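You operate a simulated robot arm through the tools that you are given. There is no shell and no other tool. Be economical: measure what you need, move in short steps, check, and stop when the job is done.

You run a simulated robot arm. Do the job below in one go: nothing can be reset, and whatever is moved stays where it is left.

JOB
Take the red round brush from the top of the white table and leave it on the wedge slip.

The check looks at the end state, three seconds after you hand in, the way a careful person would. Anything else that was tipped, shoved, dropped, spilled or broken makes it a failure.

ROBOT AND FRAMES
A 7-joint arm with a two-finger parallel gripper, fixed in place. Base frame: the origin is at the foot of the arm, x ahead of it, y to its left, z up; the work surface is at about z = 0. Readings come in m, degrees, newtons and seconds.
With the tool pointing down near the work surface it reaches from about 0.24 to 0.62 m from the base axis. Its first joint turns from -66.0 to 66.0 degrees. Payload 2.6 kg.
The tool frame sits at the grasp point between the pads (the TCP): z along the fingers, y along the line on which they close. The tips reach 0.03 m beyond it. The gripper opens to 0.094 m. The fingers are 0.028 m wide and 0.01 m thick; the gripper's body (0.05 by 0.096 m) begins 0.055 m behind the TCP.
Orientation is that of the tool frame in the base frame, as a unit quaternion [x, y, z, w]. With the fingers straight down and closing along the base's y, the tool's x points along the base's -x, its y along +y and its z along -z.

CONTROLS
- The arm moves only by the tool send_rows. Its argument "motion" is a list of rows, each an object (a shift or turn left out is 0, a gripper value left out holds the last) with "xyz": the shift along the tool's x, y, z in m, a list of three; "angular": the turn, a rotation vector about the tool's x, y, z in degrees, a list of three; "grip": the opening, from 0 (shut) to 1 (fully open). In form: [{"xyz": [dx, dy, dz], "angular": [wx, wy, wz], "grip": grip}, ...]. A call has 1 to 8 rows; each row shifts and turns the commanded pose from where the row before left it, along the tool's axes as they then stand. Rows are played at 5 a second. More than 0.05 m and 8.6 degrees between two rows, or a gripper value outside its range, and nothing of the call is played. A pose out of reach is approached as far as the arm can. The call stops where the force on the tool passes 40 N (or 10 N more than at its start, if that is more) or the arm is blocked; 0.2 s more then pass. Each finger travels about 0.072 m/s and halts on what it meets, pressing with about 29 N; the grip force reading is that of the motor and also rises with nothing between the fingers. The clock runs only during rows and for 0.2 s after the last one: add rows that do not move to give the fingers time. It gives the time, the measured TCP pose, the force on the tool (base axes), the opening and the grip force at its end, in the units of the frame above (readings bear some noise), and new pictures: "show" is both (left out), scene, wrist or none.
- Cameras (640 x 400 px; columns grow to the right, rows downward): "scene" is fixed at [0.0293, 0.4256, 0.5642]; the picture's right is [-0.85, -0.53, 0.00], its down [-0.31, 0.49, -0.82] and it looks along [0.44, -0.69, -0.58] (base axes); focal length 316 px, centre (320, 200). "wrist" rides on the gripper at [-0.037, 0, -0.058] in the tool frame; the picture's right is [0.00, -1.00, 0.00], its down [0.97, 0.00, -0.24] and it looks along [0.24, 0.00, 0.97] (tool axes); focal length 218 px, centre (320, 200).
- measure_at(camera, pixels): for up to 12 pixels [column, row] of the newest picture of that camera ("zoom" is the newest enlarged one), the place [x, y, z] in the base frame of the surface seen there, good to about 0.003 m. No time passes.
- enlarge(camera, box): a new picture of the part [left, top, right, bottom] of that camera's present view, enlarged. No time passes.
- job_done(): hands the job in; it is judged then, once.

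Keep the steps short. Do not move on a guess: measure, check each grasp and each placing, and mend mistakes. In all there are 60 turns and 120 pictures (those below and enlarged ones count). Leave the gripper open and the arm clear of the work at the hand-in unless told otherwise, and finish with a single line.

The tools are called after "Call:" by a JSON object that holds its "op" and its "data". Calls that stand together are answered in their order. send_rows: Moves the arm, as the interface text tells. Its arguments: {"type":"object","properties":{"motion":{"type":"array"},"show":{"type":"string","enum":["both","scene","wrist","none"]}},"required":["motion"]} The other tools are called the same way: measure_at (camera, pixels) gives the place of the surface under pixels of a picture; enlarge (camera, box) takes an enlarged picture of a part of a camera's view; job_done () hands the job in.

At the start:

```text
time: 0.0
tool_pos: [0.302, -0.1969, 0.2567]
tcp_rot: [0.001, 1.0, 0.0, 0.001]
wrist_force: [-0.2, -0.3, 0.7]
finger_gap: 0.0936
grasp_force: 0.1
```

scene: 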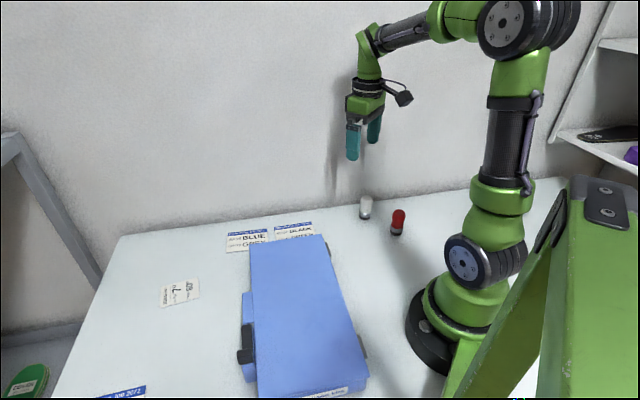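
wrist: 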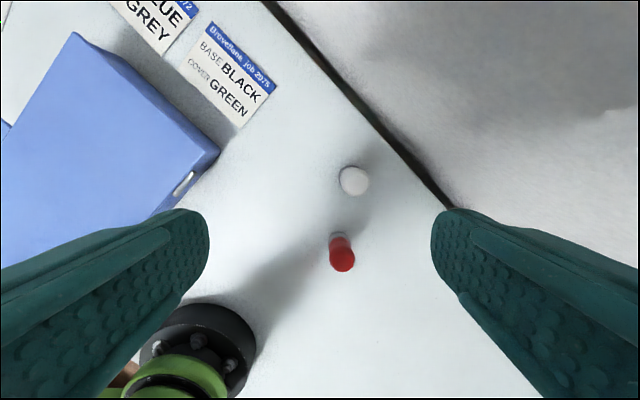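

I see a red cylinder near scene (398,222), a white one beside it, and several paper slips. I'll enlarge these before moving.

Call:
{"op": "enlarge", "data": {"camera": "scene", "box": [340, 180, 420, 250]}}

Call:
{"op": "enlarge", "data": {"camera": "scene", "box": [140, 265, 220, 315]}}

Call:
{"op": "enlarge", "data": {"camera": "scene", "box": [210, 210, 330, 270]}}

Call:
{"op": "enlarge", "data": {"camera": "scene", "box": [0, 340, 160, 400]}}

Call:
{"op": "enlarge", "data": {"camera": "scene", "box": [220, 300, 380, 400]}}

Call:
{"op": "enlarge", "data": {"camera": "wrist", "box": [290, 150, 410, 290]}}

```text
5.71 times, centred on (380, 215) of scene
```

zoom: 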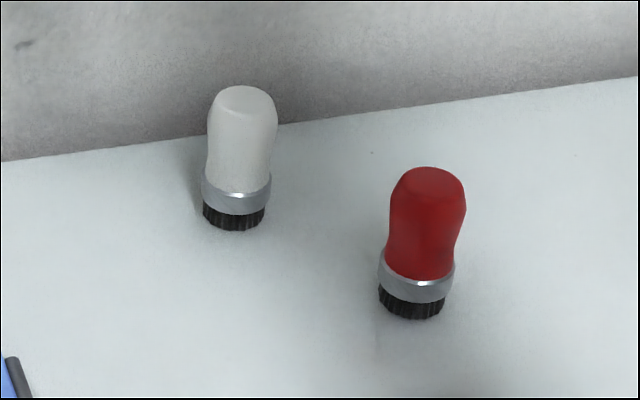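

```text
8.00 times, centred on (180, 290) of scene
```

zoom: 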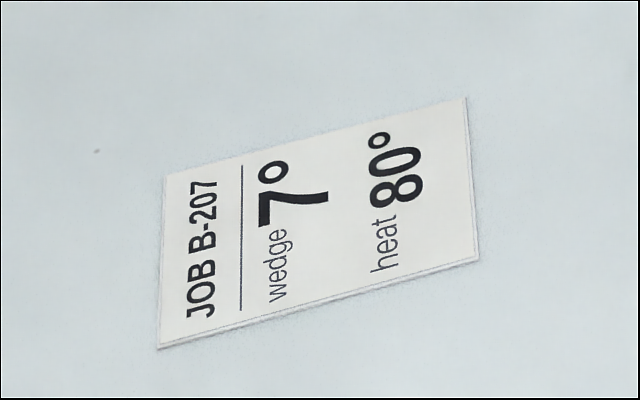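

```text
5.33 times, centred on (270, 240) of scene
```

zoom: 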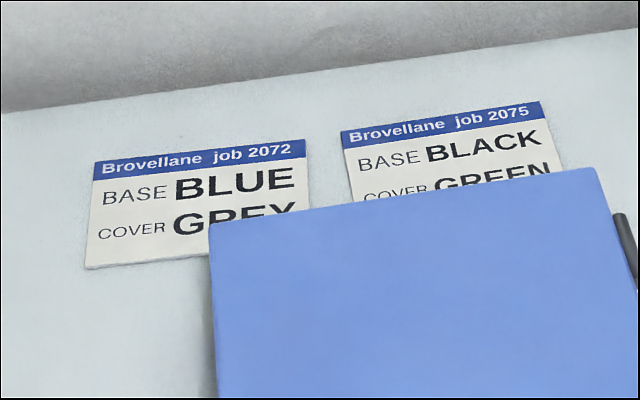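

```text
4.00 times, centred on (80, 370) of scene
```

zoom: 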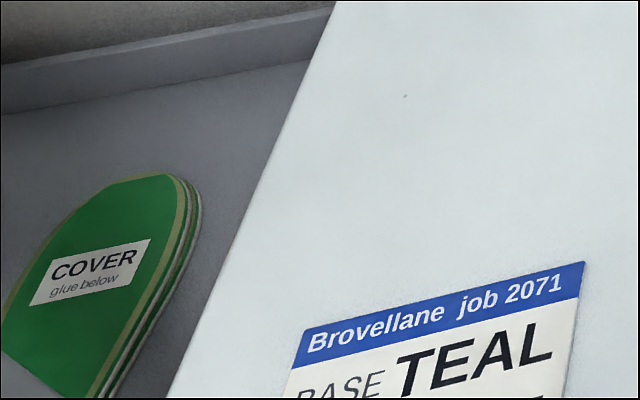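

```text
4.00 times, centred on (300, 350) of scene
```

zoom: 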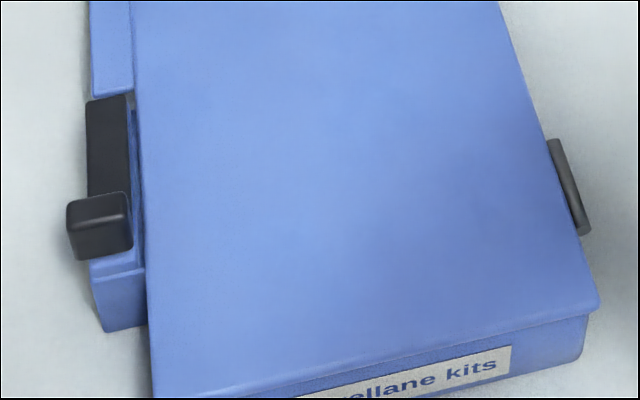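

```text
2.86 times, centred on (350, 220) of wrist
```

zoom: 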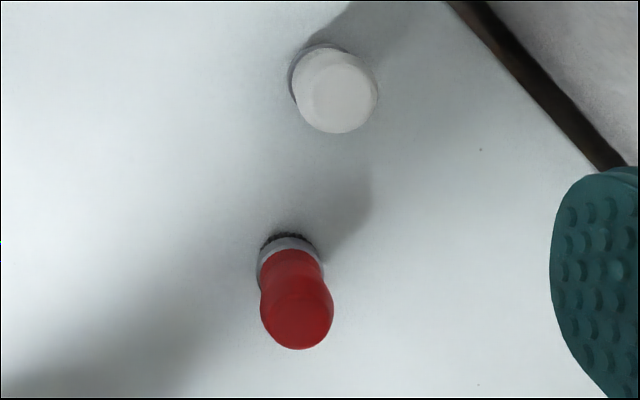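

The wedge slip is the "JOB B-207 / wedge 7°" card near scene (180,292). The red round brush stands upright. Next I measure both, plus the neighbouring objects.

Call:
{"op": "measure_at", "data": {"camera": "scene", "pixels": [[399, 211], [399, 220], [397, 230], [396, 235], [366, 198], [365, 215], [163, 288], [197, 279], [198, 296], [162, 306], [180, 292]]}}

Call:
{"op": "measure_at", "data": {"camera": "wrist", "pixels": [[344, 263], [352, 180], [338, 235], [215, 152], [72, 36], [205, 335], [330, 310], [400, 180]]}}

Call:
{"op": "measure_at", "data": {"camera": "scene", "pixels": [[252, 243], [321, 238], [363, 375], [262, 395], [244, 357], [246, 300], [238, 357], [363, 342], [300, 320]]}}

```text
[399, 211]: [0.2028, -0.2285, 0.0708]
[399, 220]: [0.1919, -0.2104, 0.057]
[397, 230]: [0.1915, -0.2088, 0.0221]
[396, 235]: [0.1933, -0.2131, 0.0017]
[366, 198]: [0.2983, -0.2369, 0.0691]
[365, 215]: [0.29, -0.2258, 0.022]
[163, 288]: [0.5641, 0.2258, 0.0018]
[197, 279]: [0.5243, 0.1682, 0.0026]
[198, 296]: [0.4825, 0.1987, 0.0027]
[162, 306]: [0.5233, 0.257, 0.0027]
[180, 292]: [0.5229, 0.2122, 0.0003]
```

```text
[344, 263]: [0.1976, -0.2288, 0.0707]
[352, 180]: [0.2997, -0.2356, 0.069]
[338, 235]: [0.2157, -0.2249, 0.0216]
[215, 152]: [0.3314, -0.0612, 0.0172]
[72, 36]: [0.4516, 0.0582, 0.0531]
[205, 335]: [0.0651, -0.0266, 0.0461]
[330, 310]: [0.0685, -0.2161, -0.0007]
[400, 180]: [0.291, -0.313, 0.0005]
```

```text
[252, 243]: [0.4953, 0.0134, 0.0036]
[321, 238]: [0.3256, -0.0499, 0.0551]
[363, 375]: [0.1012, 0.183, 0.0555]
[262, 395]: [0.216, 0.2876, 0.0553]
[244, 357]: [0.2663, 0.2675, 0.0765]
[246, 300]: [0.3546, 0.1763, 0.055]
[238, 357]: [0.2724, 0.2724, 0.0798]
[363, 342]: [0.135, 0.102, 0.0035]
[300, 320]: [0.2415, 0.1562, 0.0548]
```

The red brush's axis is near (0.200, −0.227), it is about 0.072 tall, and it stands 0.10 m from the white brush. The slip centre is (0.523, 0.212). I'll move above the brush at z≈0.16 with the gripper open.

Call:
{"op": "send_rows", "data": {"motion": [{"xyz": [0.034, -0.01, 0], "grip": 1}, {"xyz": [0.034, -0.01, 0]}, {"xyz": [0.034, -0.01, 0]}, {"xyz": [0, 0, 0.04]}, {"xyz": [0, 0, 0.04]}, {"xyz": [0, 0, 0.02]}, {}]}}

```text
time: 1.6
tool_pos: [0.1993, -0.2276, 0.1537]
tcp_rot: [0.0, 1.0, 0.0, 0.0]
wrist_force: [0.5, 0.0, -0.1]
finger_gap: 0.0942
grasp_force: 0.1
```

scene: 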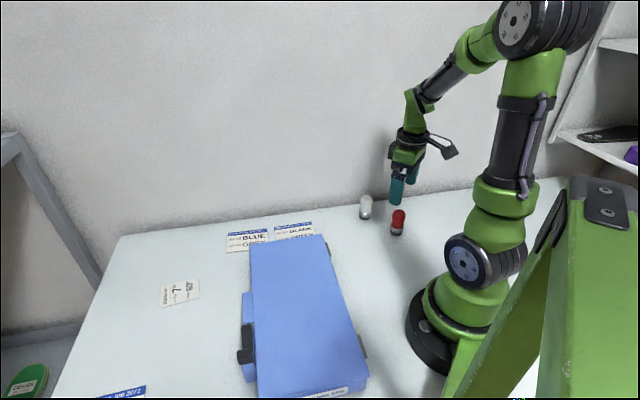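
wrist: 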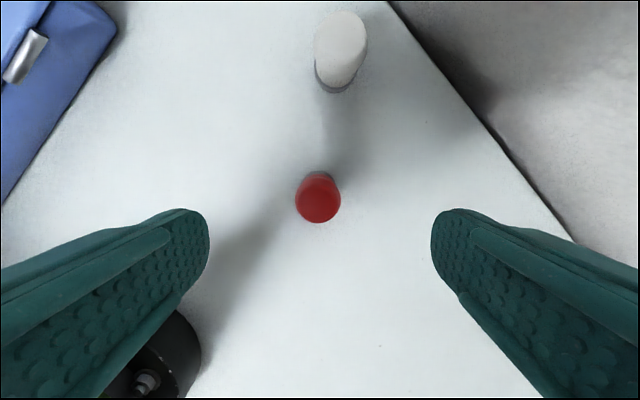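

The brush is centred between the fingers, at wrist (318,200). I'll verify its x before going down.

Call:
{"op": "measure_at", "data": {"camera": "wrist", "pixels": [[318, 203], [300, 203], [336, 203], [318, 188], [318, 219]]}}

```text
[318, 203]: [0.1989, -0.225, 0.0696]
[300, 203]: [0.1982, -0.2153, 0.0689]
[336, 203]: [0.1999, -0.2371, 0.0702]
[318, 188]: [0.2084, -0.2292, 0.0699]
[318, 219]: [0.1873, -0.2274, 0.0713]
```

The top centre is about (0.198, −0.227), so it is aligned. I'll go straight down to z≈0.045.

Call:
{"op": "send_rows", "data": {"motion": [{"xyz": [0, 0, 0.04]}, {"xyz": [0, 0, 0.04]}, {"xyz": [0, 0, 0.028]}, {}]}}

```text
time: 2.6
tool_pos: [0.2012, -0.2287, 0.0469]
tcp_rot: [0.0, 1.0, 0.0, 0.0]
wrist_force: [0.0, -0.2, -0.4]
finger_gap: 0.0941
grasp_force: 0.1
```

scene: 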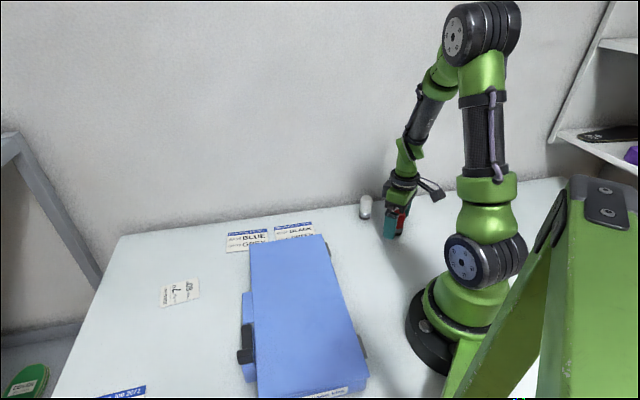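
wrist: 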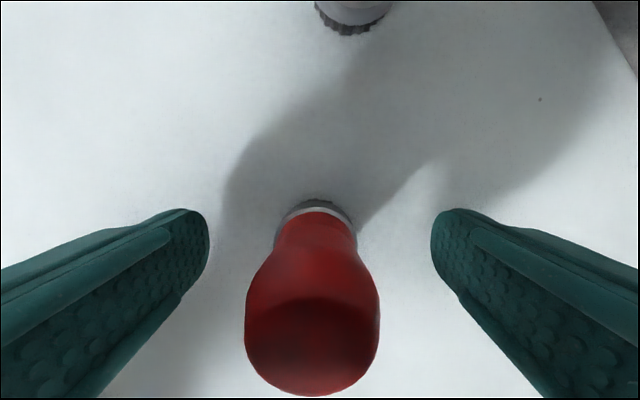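

The brush sits between the pads, so I'll close the gripper.

Call:
{"op": "send_rows", "data": {"motion": [{"grip": 0.4}, {"grip": 0}, {}, {}, {}], "show": "wrist"}}

```text
time: 3.8
tool_pos: [0.2017, -0.2282, 0.0475]
tcp_rot: [-0.001, 1.0, 0.0, -0.001]
wrist_force: [0.5, 0.0, 0.2]
finger_gap: 0.0328
grasp_force: 28.9
```

wrist: 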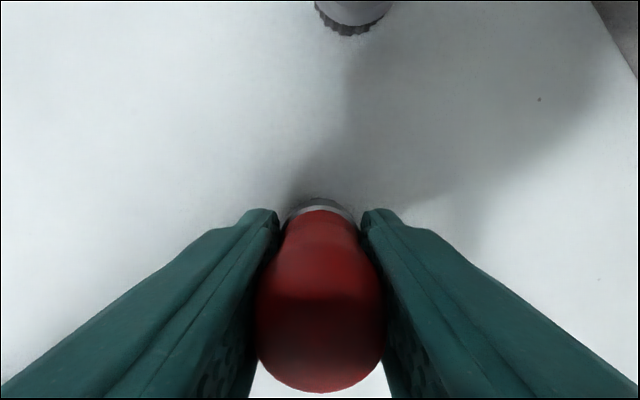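

The grip is firm: 0.033 opening at 29 N. I'll lift straight up.

Call:
{"op": "send_rows", "data": {"motion": [{"xyz": [0, 0, -0.02]}, {"xyz": [0, 0, -0.04]}, {"xyz": [0, 0, -0.04]}, {"xyz": [0, 0, -0.04]}, {"xyz": [0, 0, -0.03]}, {}]}}

```text
time: 5.2
tool_pos: [0.1993, -0.2277, 0.2181]
tcp_rot: [0.0, 1.0, 0.0, 0.0]
wrist_force: [0.2, 0.4, -1.3]
finger_gap: 0.0333
grasp_force: 29.1
```

scene: 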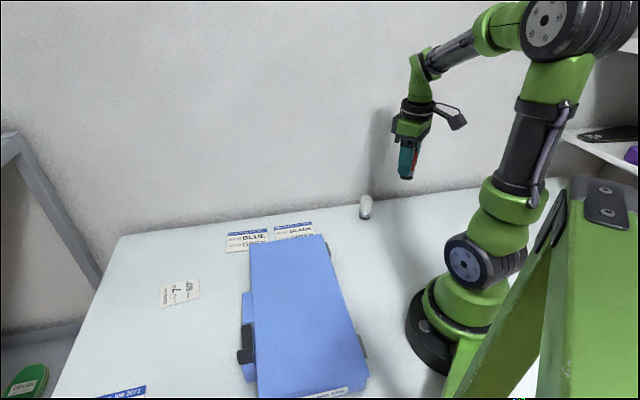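
wrist: 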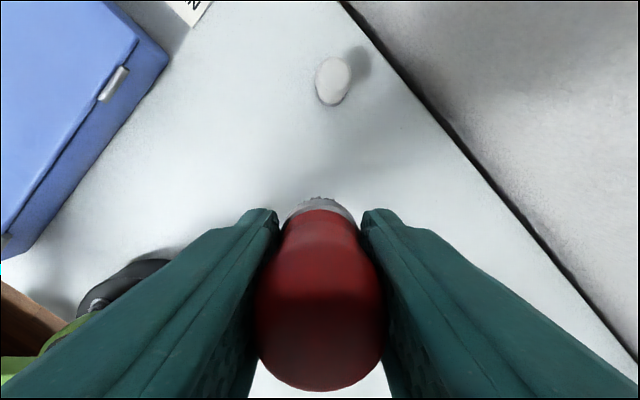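

The brush is held and clear. I'll carry it at z≈0.22 in a straight line toward the slip, first half now.

Call:
{"op": "send_rows", "data": {"motion": [{"xyz": [-0.0231, 0.0314, 0]}, {"xyz": [-0.0231, 0.0314, 0]}, {"xyz": [-0.0231, 0.0314, 0]}, {"xyz": [-0.0231, 0.0314, 0]}, {"xyz": [-0.0231, 0.0314, 0]}, {"xyz": [-0.0231, 0.0314, 0]}, {"xyz": [-0.0231, 0.0314, 0]}], "show": "scene"}}

Call:
{"op": "send_rows", "data": {"motion": [{"xyz": [-0.0231, 0.0314, 0]}, {"xyz": [-0.0231, 0.0314, 0]}, {"xyz": [-0.0231, 0.0314, 0]}, {"xyz": [-0.0231, 0.0314, 0]}, {"xyz": [-0.0231, 0.0314, 0]}, {"xyz": [-0.0231, 0.0314, 0]}, {"xyz": [-0.0231, 0.0314, 0]}, {}]}}

```text
time: 6.8
tool_pos: [0.3603, -0.0066, 0.2176]
tcp_rot: [0.001, 1.0, 0.0, 0.0]
wrist_force: [-0.8, 1.3, -0.4]
finger_gap: 0.033
grasp_force: 28.6
```

scene: 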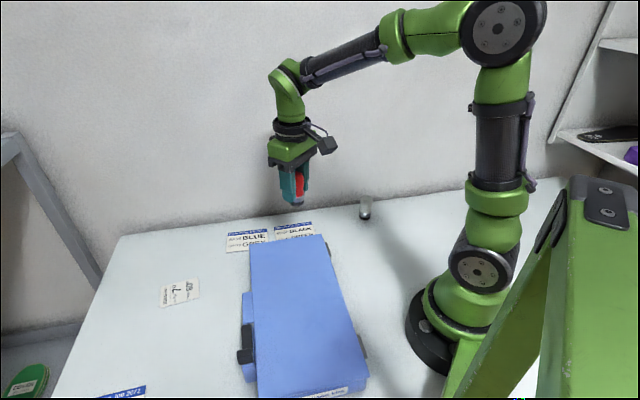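

```text
time: 8.6
tool_pos: [0.5247, 0.214, 0.2151]
tcp_rot: [0.001, 1.0, 0.0, -0.001]
wrist_force: [0.1, 0.0, -0.9]
finger_gap: 0.0329
grasp_force: 28.9
```

scene: 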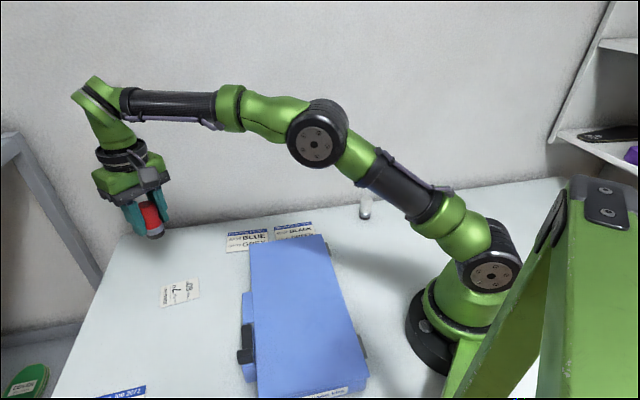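
wrist: 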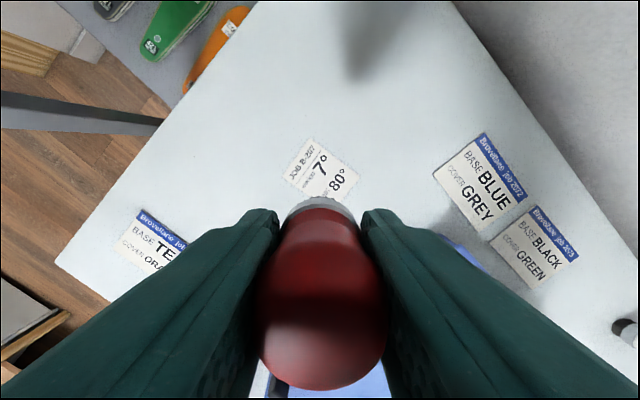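

The brush is above the slip. I'll recheck the slip's visible corners, then descend to about 2 cm above it.

Call:
{"op": "measure_at", "data": {"camera": "wrist", "pixels": [[310, 141], [355, 176], [287, 177]]}}

Call:
{"op": "send_rows", "data": {"motion": [{"xyz": [0, 0, 0.04]}, {"xyz": [0, 0, 0.04]}, {"xyz": [0, 0, 0.04]}, {"xyz": [0, 0, 0.025]}, {}, {}]}}

```text
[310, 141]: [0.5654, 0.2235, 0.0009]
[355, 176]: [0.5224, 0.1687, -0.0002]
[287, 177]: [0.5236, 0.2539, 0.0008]
```

```text
time: 10.0
tool_pos: [0.5248, 0.2124, 0.0727]
tcp_rot: [0.0, 1.0, 0.0, 0.0]
wrist_force: [-0.6, -0.3, -0.5]
finger_gap: 0.0327
grasp_force: 28.7
```

scene: 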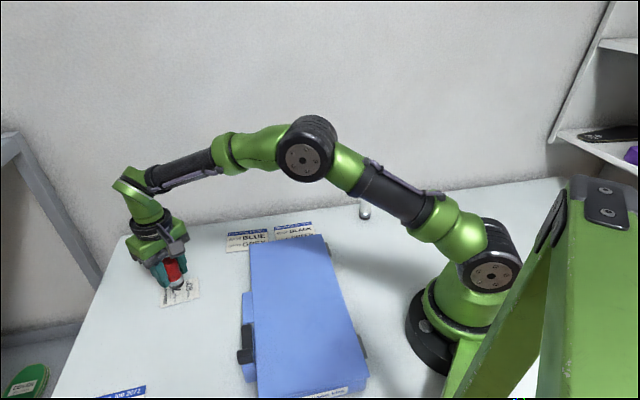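
wrist: 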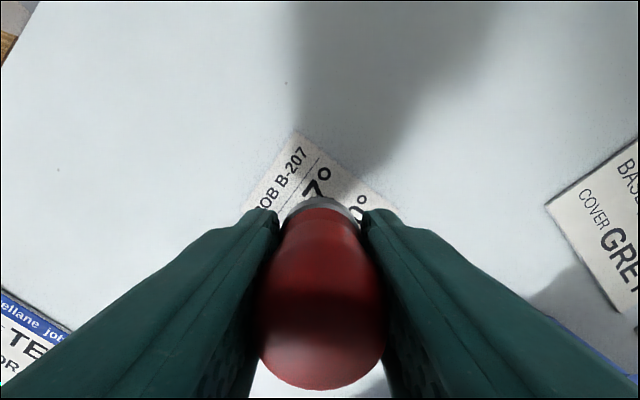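

The slip position agrees and the brush is over its middle. I'll lower it gently to just above the slip.

Call:
{"op": "send_rows", "data": {"motion": [{"xyz": [0, 0, 0.01]}, {"xyz": [0, 0, 0.01]}, {"xyz": [0, 0, 0.002]}, {}, {}], "show": "scene"}}

Call:
{"op": "enlarge", "data": {"camera": "scene", "box": [130, 240, 226, 320]}}

```text
time: 11.2
tool_pos: [0.5234, 0.212, 0.0511]
tcp_rot: [-0.001, 1.0, 0.0, 0.0]
wrist_force: [0.2, 0.3, -1.4]
finger_gap: 0.0328
grasp_force: 29.0
```

scene: 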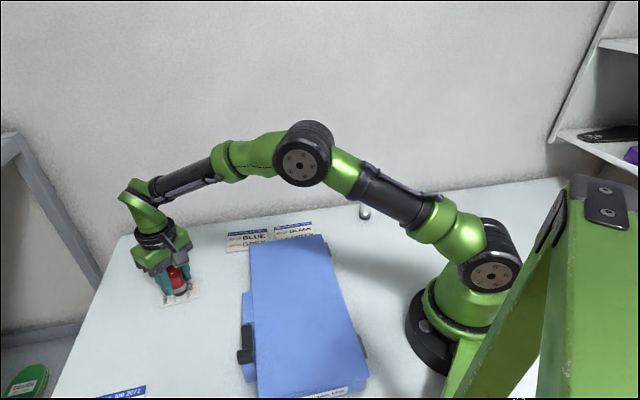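

```text
5.00 times, centred on (178, 280) of scene
```

zoom: 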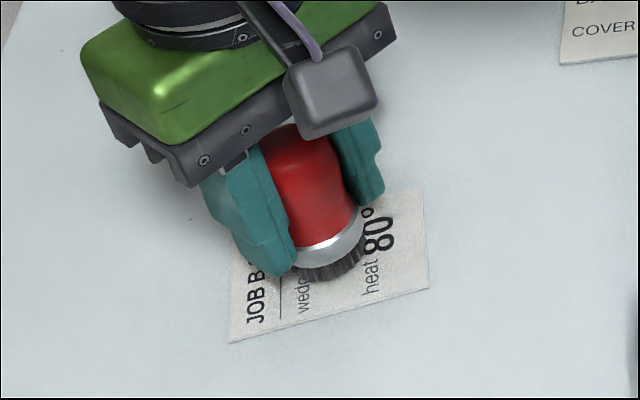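

It reads z=0.051 with no contact yet. I'll lower in 1 mm steps and watch the force.

Call:
{"op": "send_rows", "data": {"motion": [{"xyz": [0, 0, 0.001]}, {"xyz": [0, 0, 0.001]}, {}], "show": "none"}}

Call:
{"op": "send_rows", "data": {"motion": [{"xyz": [0, 0, 0.001]}, {}], "show": "none"}}

```text
time: 12.0
tool_pos: [0.5225, 0.2103, 0.0486]
tcp_rot: [0.0, 1.0, 0.0, 0.0]
wrist_force: [0.5, 0.4, -0.8]
finger_gap: 0.0326
grasp_force: 28.7
```

```text
time: 12.6
tool_pos: [0.5229, 0.212, 0.0472]
tcp_rot: [0.0, 1.0, 0.0, 0.0]
wrist_force: [-0.2, -0.3, 1.6]
finger_gap: 0.0326
grasp_force: 29.3
```

The vertical force rose from about −1 to +1.6 N, so contact is starting. I'll go half a millimetre more to confirm.

Call:
{"op": "send_rows", "data": {"motion": [{"xyz": [0, 0, 0.0006]}, {}], "show": "none"}}

```text
time: 13.2
tool_pos: [0.5235, 0.2117, 0.0475]
tcp_rot: [0.0, 1.0, 0.0, 0.001]
wrist_force: [0.2, -0.5, 6.8]
finger_gap: 0.0328
grasp_force: 29.0
```

Contact is confirmed at 6.8 N. I'll open the gripper gradually.

Call:
{"op": "send_rows", "data": {"motion": [{"grip": 0.4}, {"grip": 0.55}, {"grip": 0.8}, {"grip": 1}, {}, {}]}}

```text
time: 14.6
tool_pos: [0.5242, 0.2115, 0.0475]
tcp_rot: [0.0, 1.0, 0.001, 0.0]
wrist_force: [0.1, -0.9, 0.4]
finger_gap: 0.0942
grasp_force: 0.1
```

scene: 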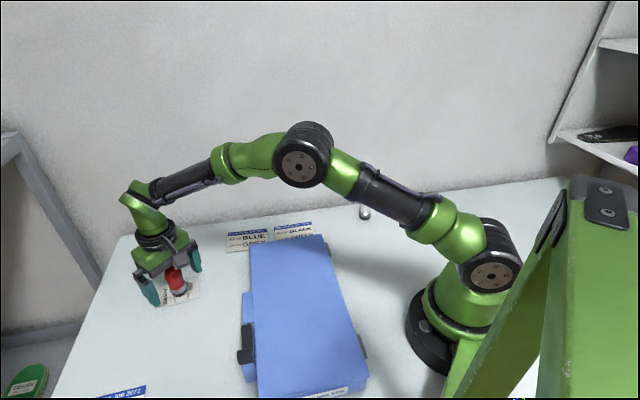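
wrist: 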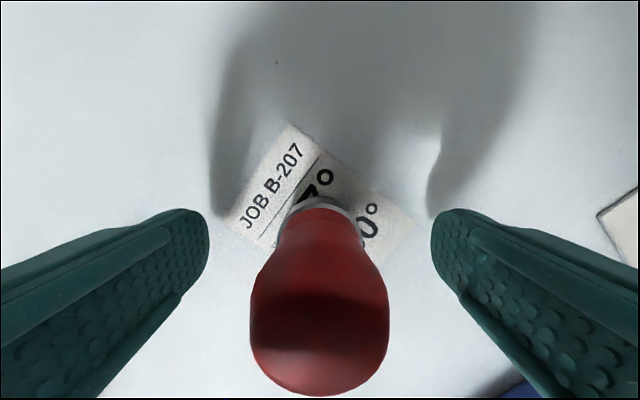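

The brush stands upright on the slip and the fingers are clear. I'll retreat straight up.

Call:
{"op": "send_rows", "data": {"motion": [{"xyz": [0, 0, -0.02]}, {"xyz": [0, 0, -0.04]}, {"xyz": [0, 0, -0.04]}, {"xyz": [0, 0, -0.04]}, {"xyz": [0, 0, -0.04]}, {"xyz": [0.02, -0.03, 0]}, {"xyz": [0.02, -0.03, 0]}, {}]}}

Call:
{"op": "enlarge", "data": {"camera": "scene", "box": [130, 240, 226, 320]}}

```text
time: 16.4
tool_pos: [0.4814, 0.1519, 0.2279]
tcp_rot: [0.0, 1.0, 0.001, 0.0]
wrist_force: [-1.2, 0.2, -0.5]
finger_gap: 0.094
grasp_force: 0.1
```

scene: 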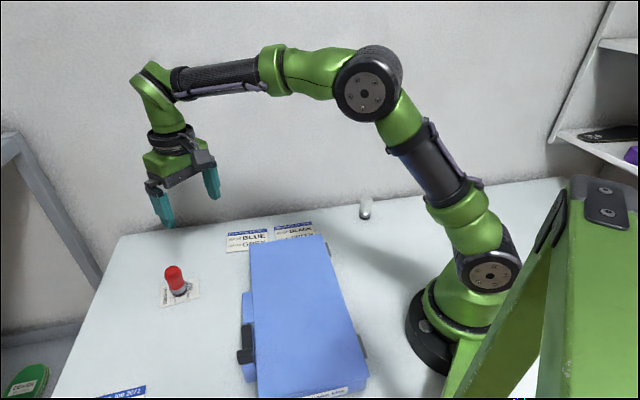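
wrist: 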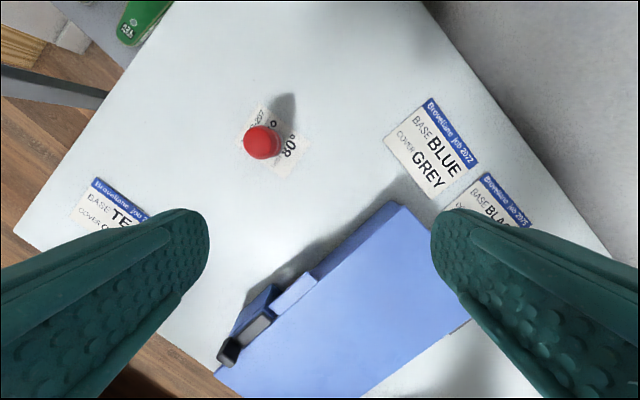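

```text
5.00 times, centred on (178, 280) of scene
```

zoom: 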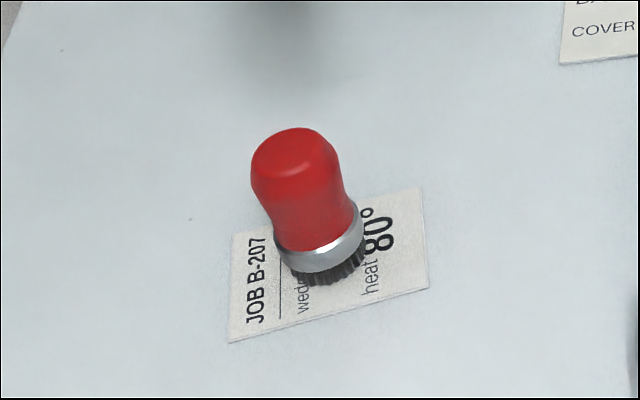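

The brush stands in the middle of the wedge slip, the other objects are where they were, and the open gripper is clear. I'm handing in.

Call:
{"op": "job_done", "data": {}}

```text
The job is handed in.
```

The red round brush is standing upright on the wedge slip (JOB B-207), nothing else was disturbed, and the job is handed in.
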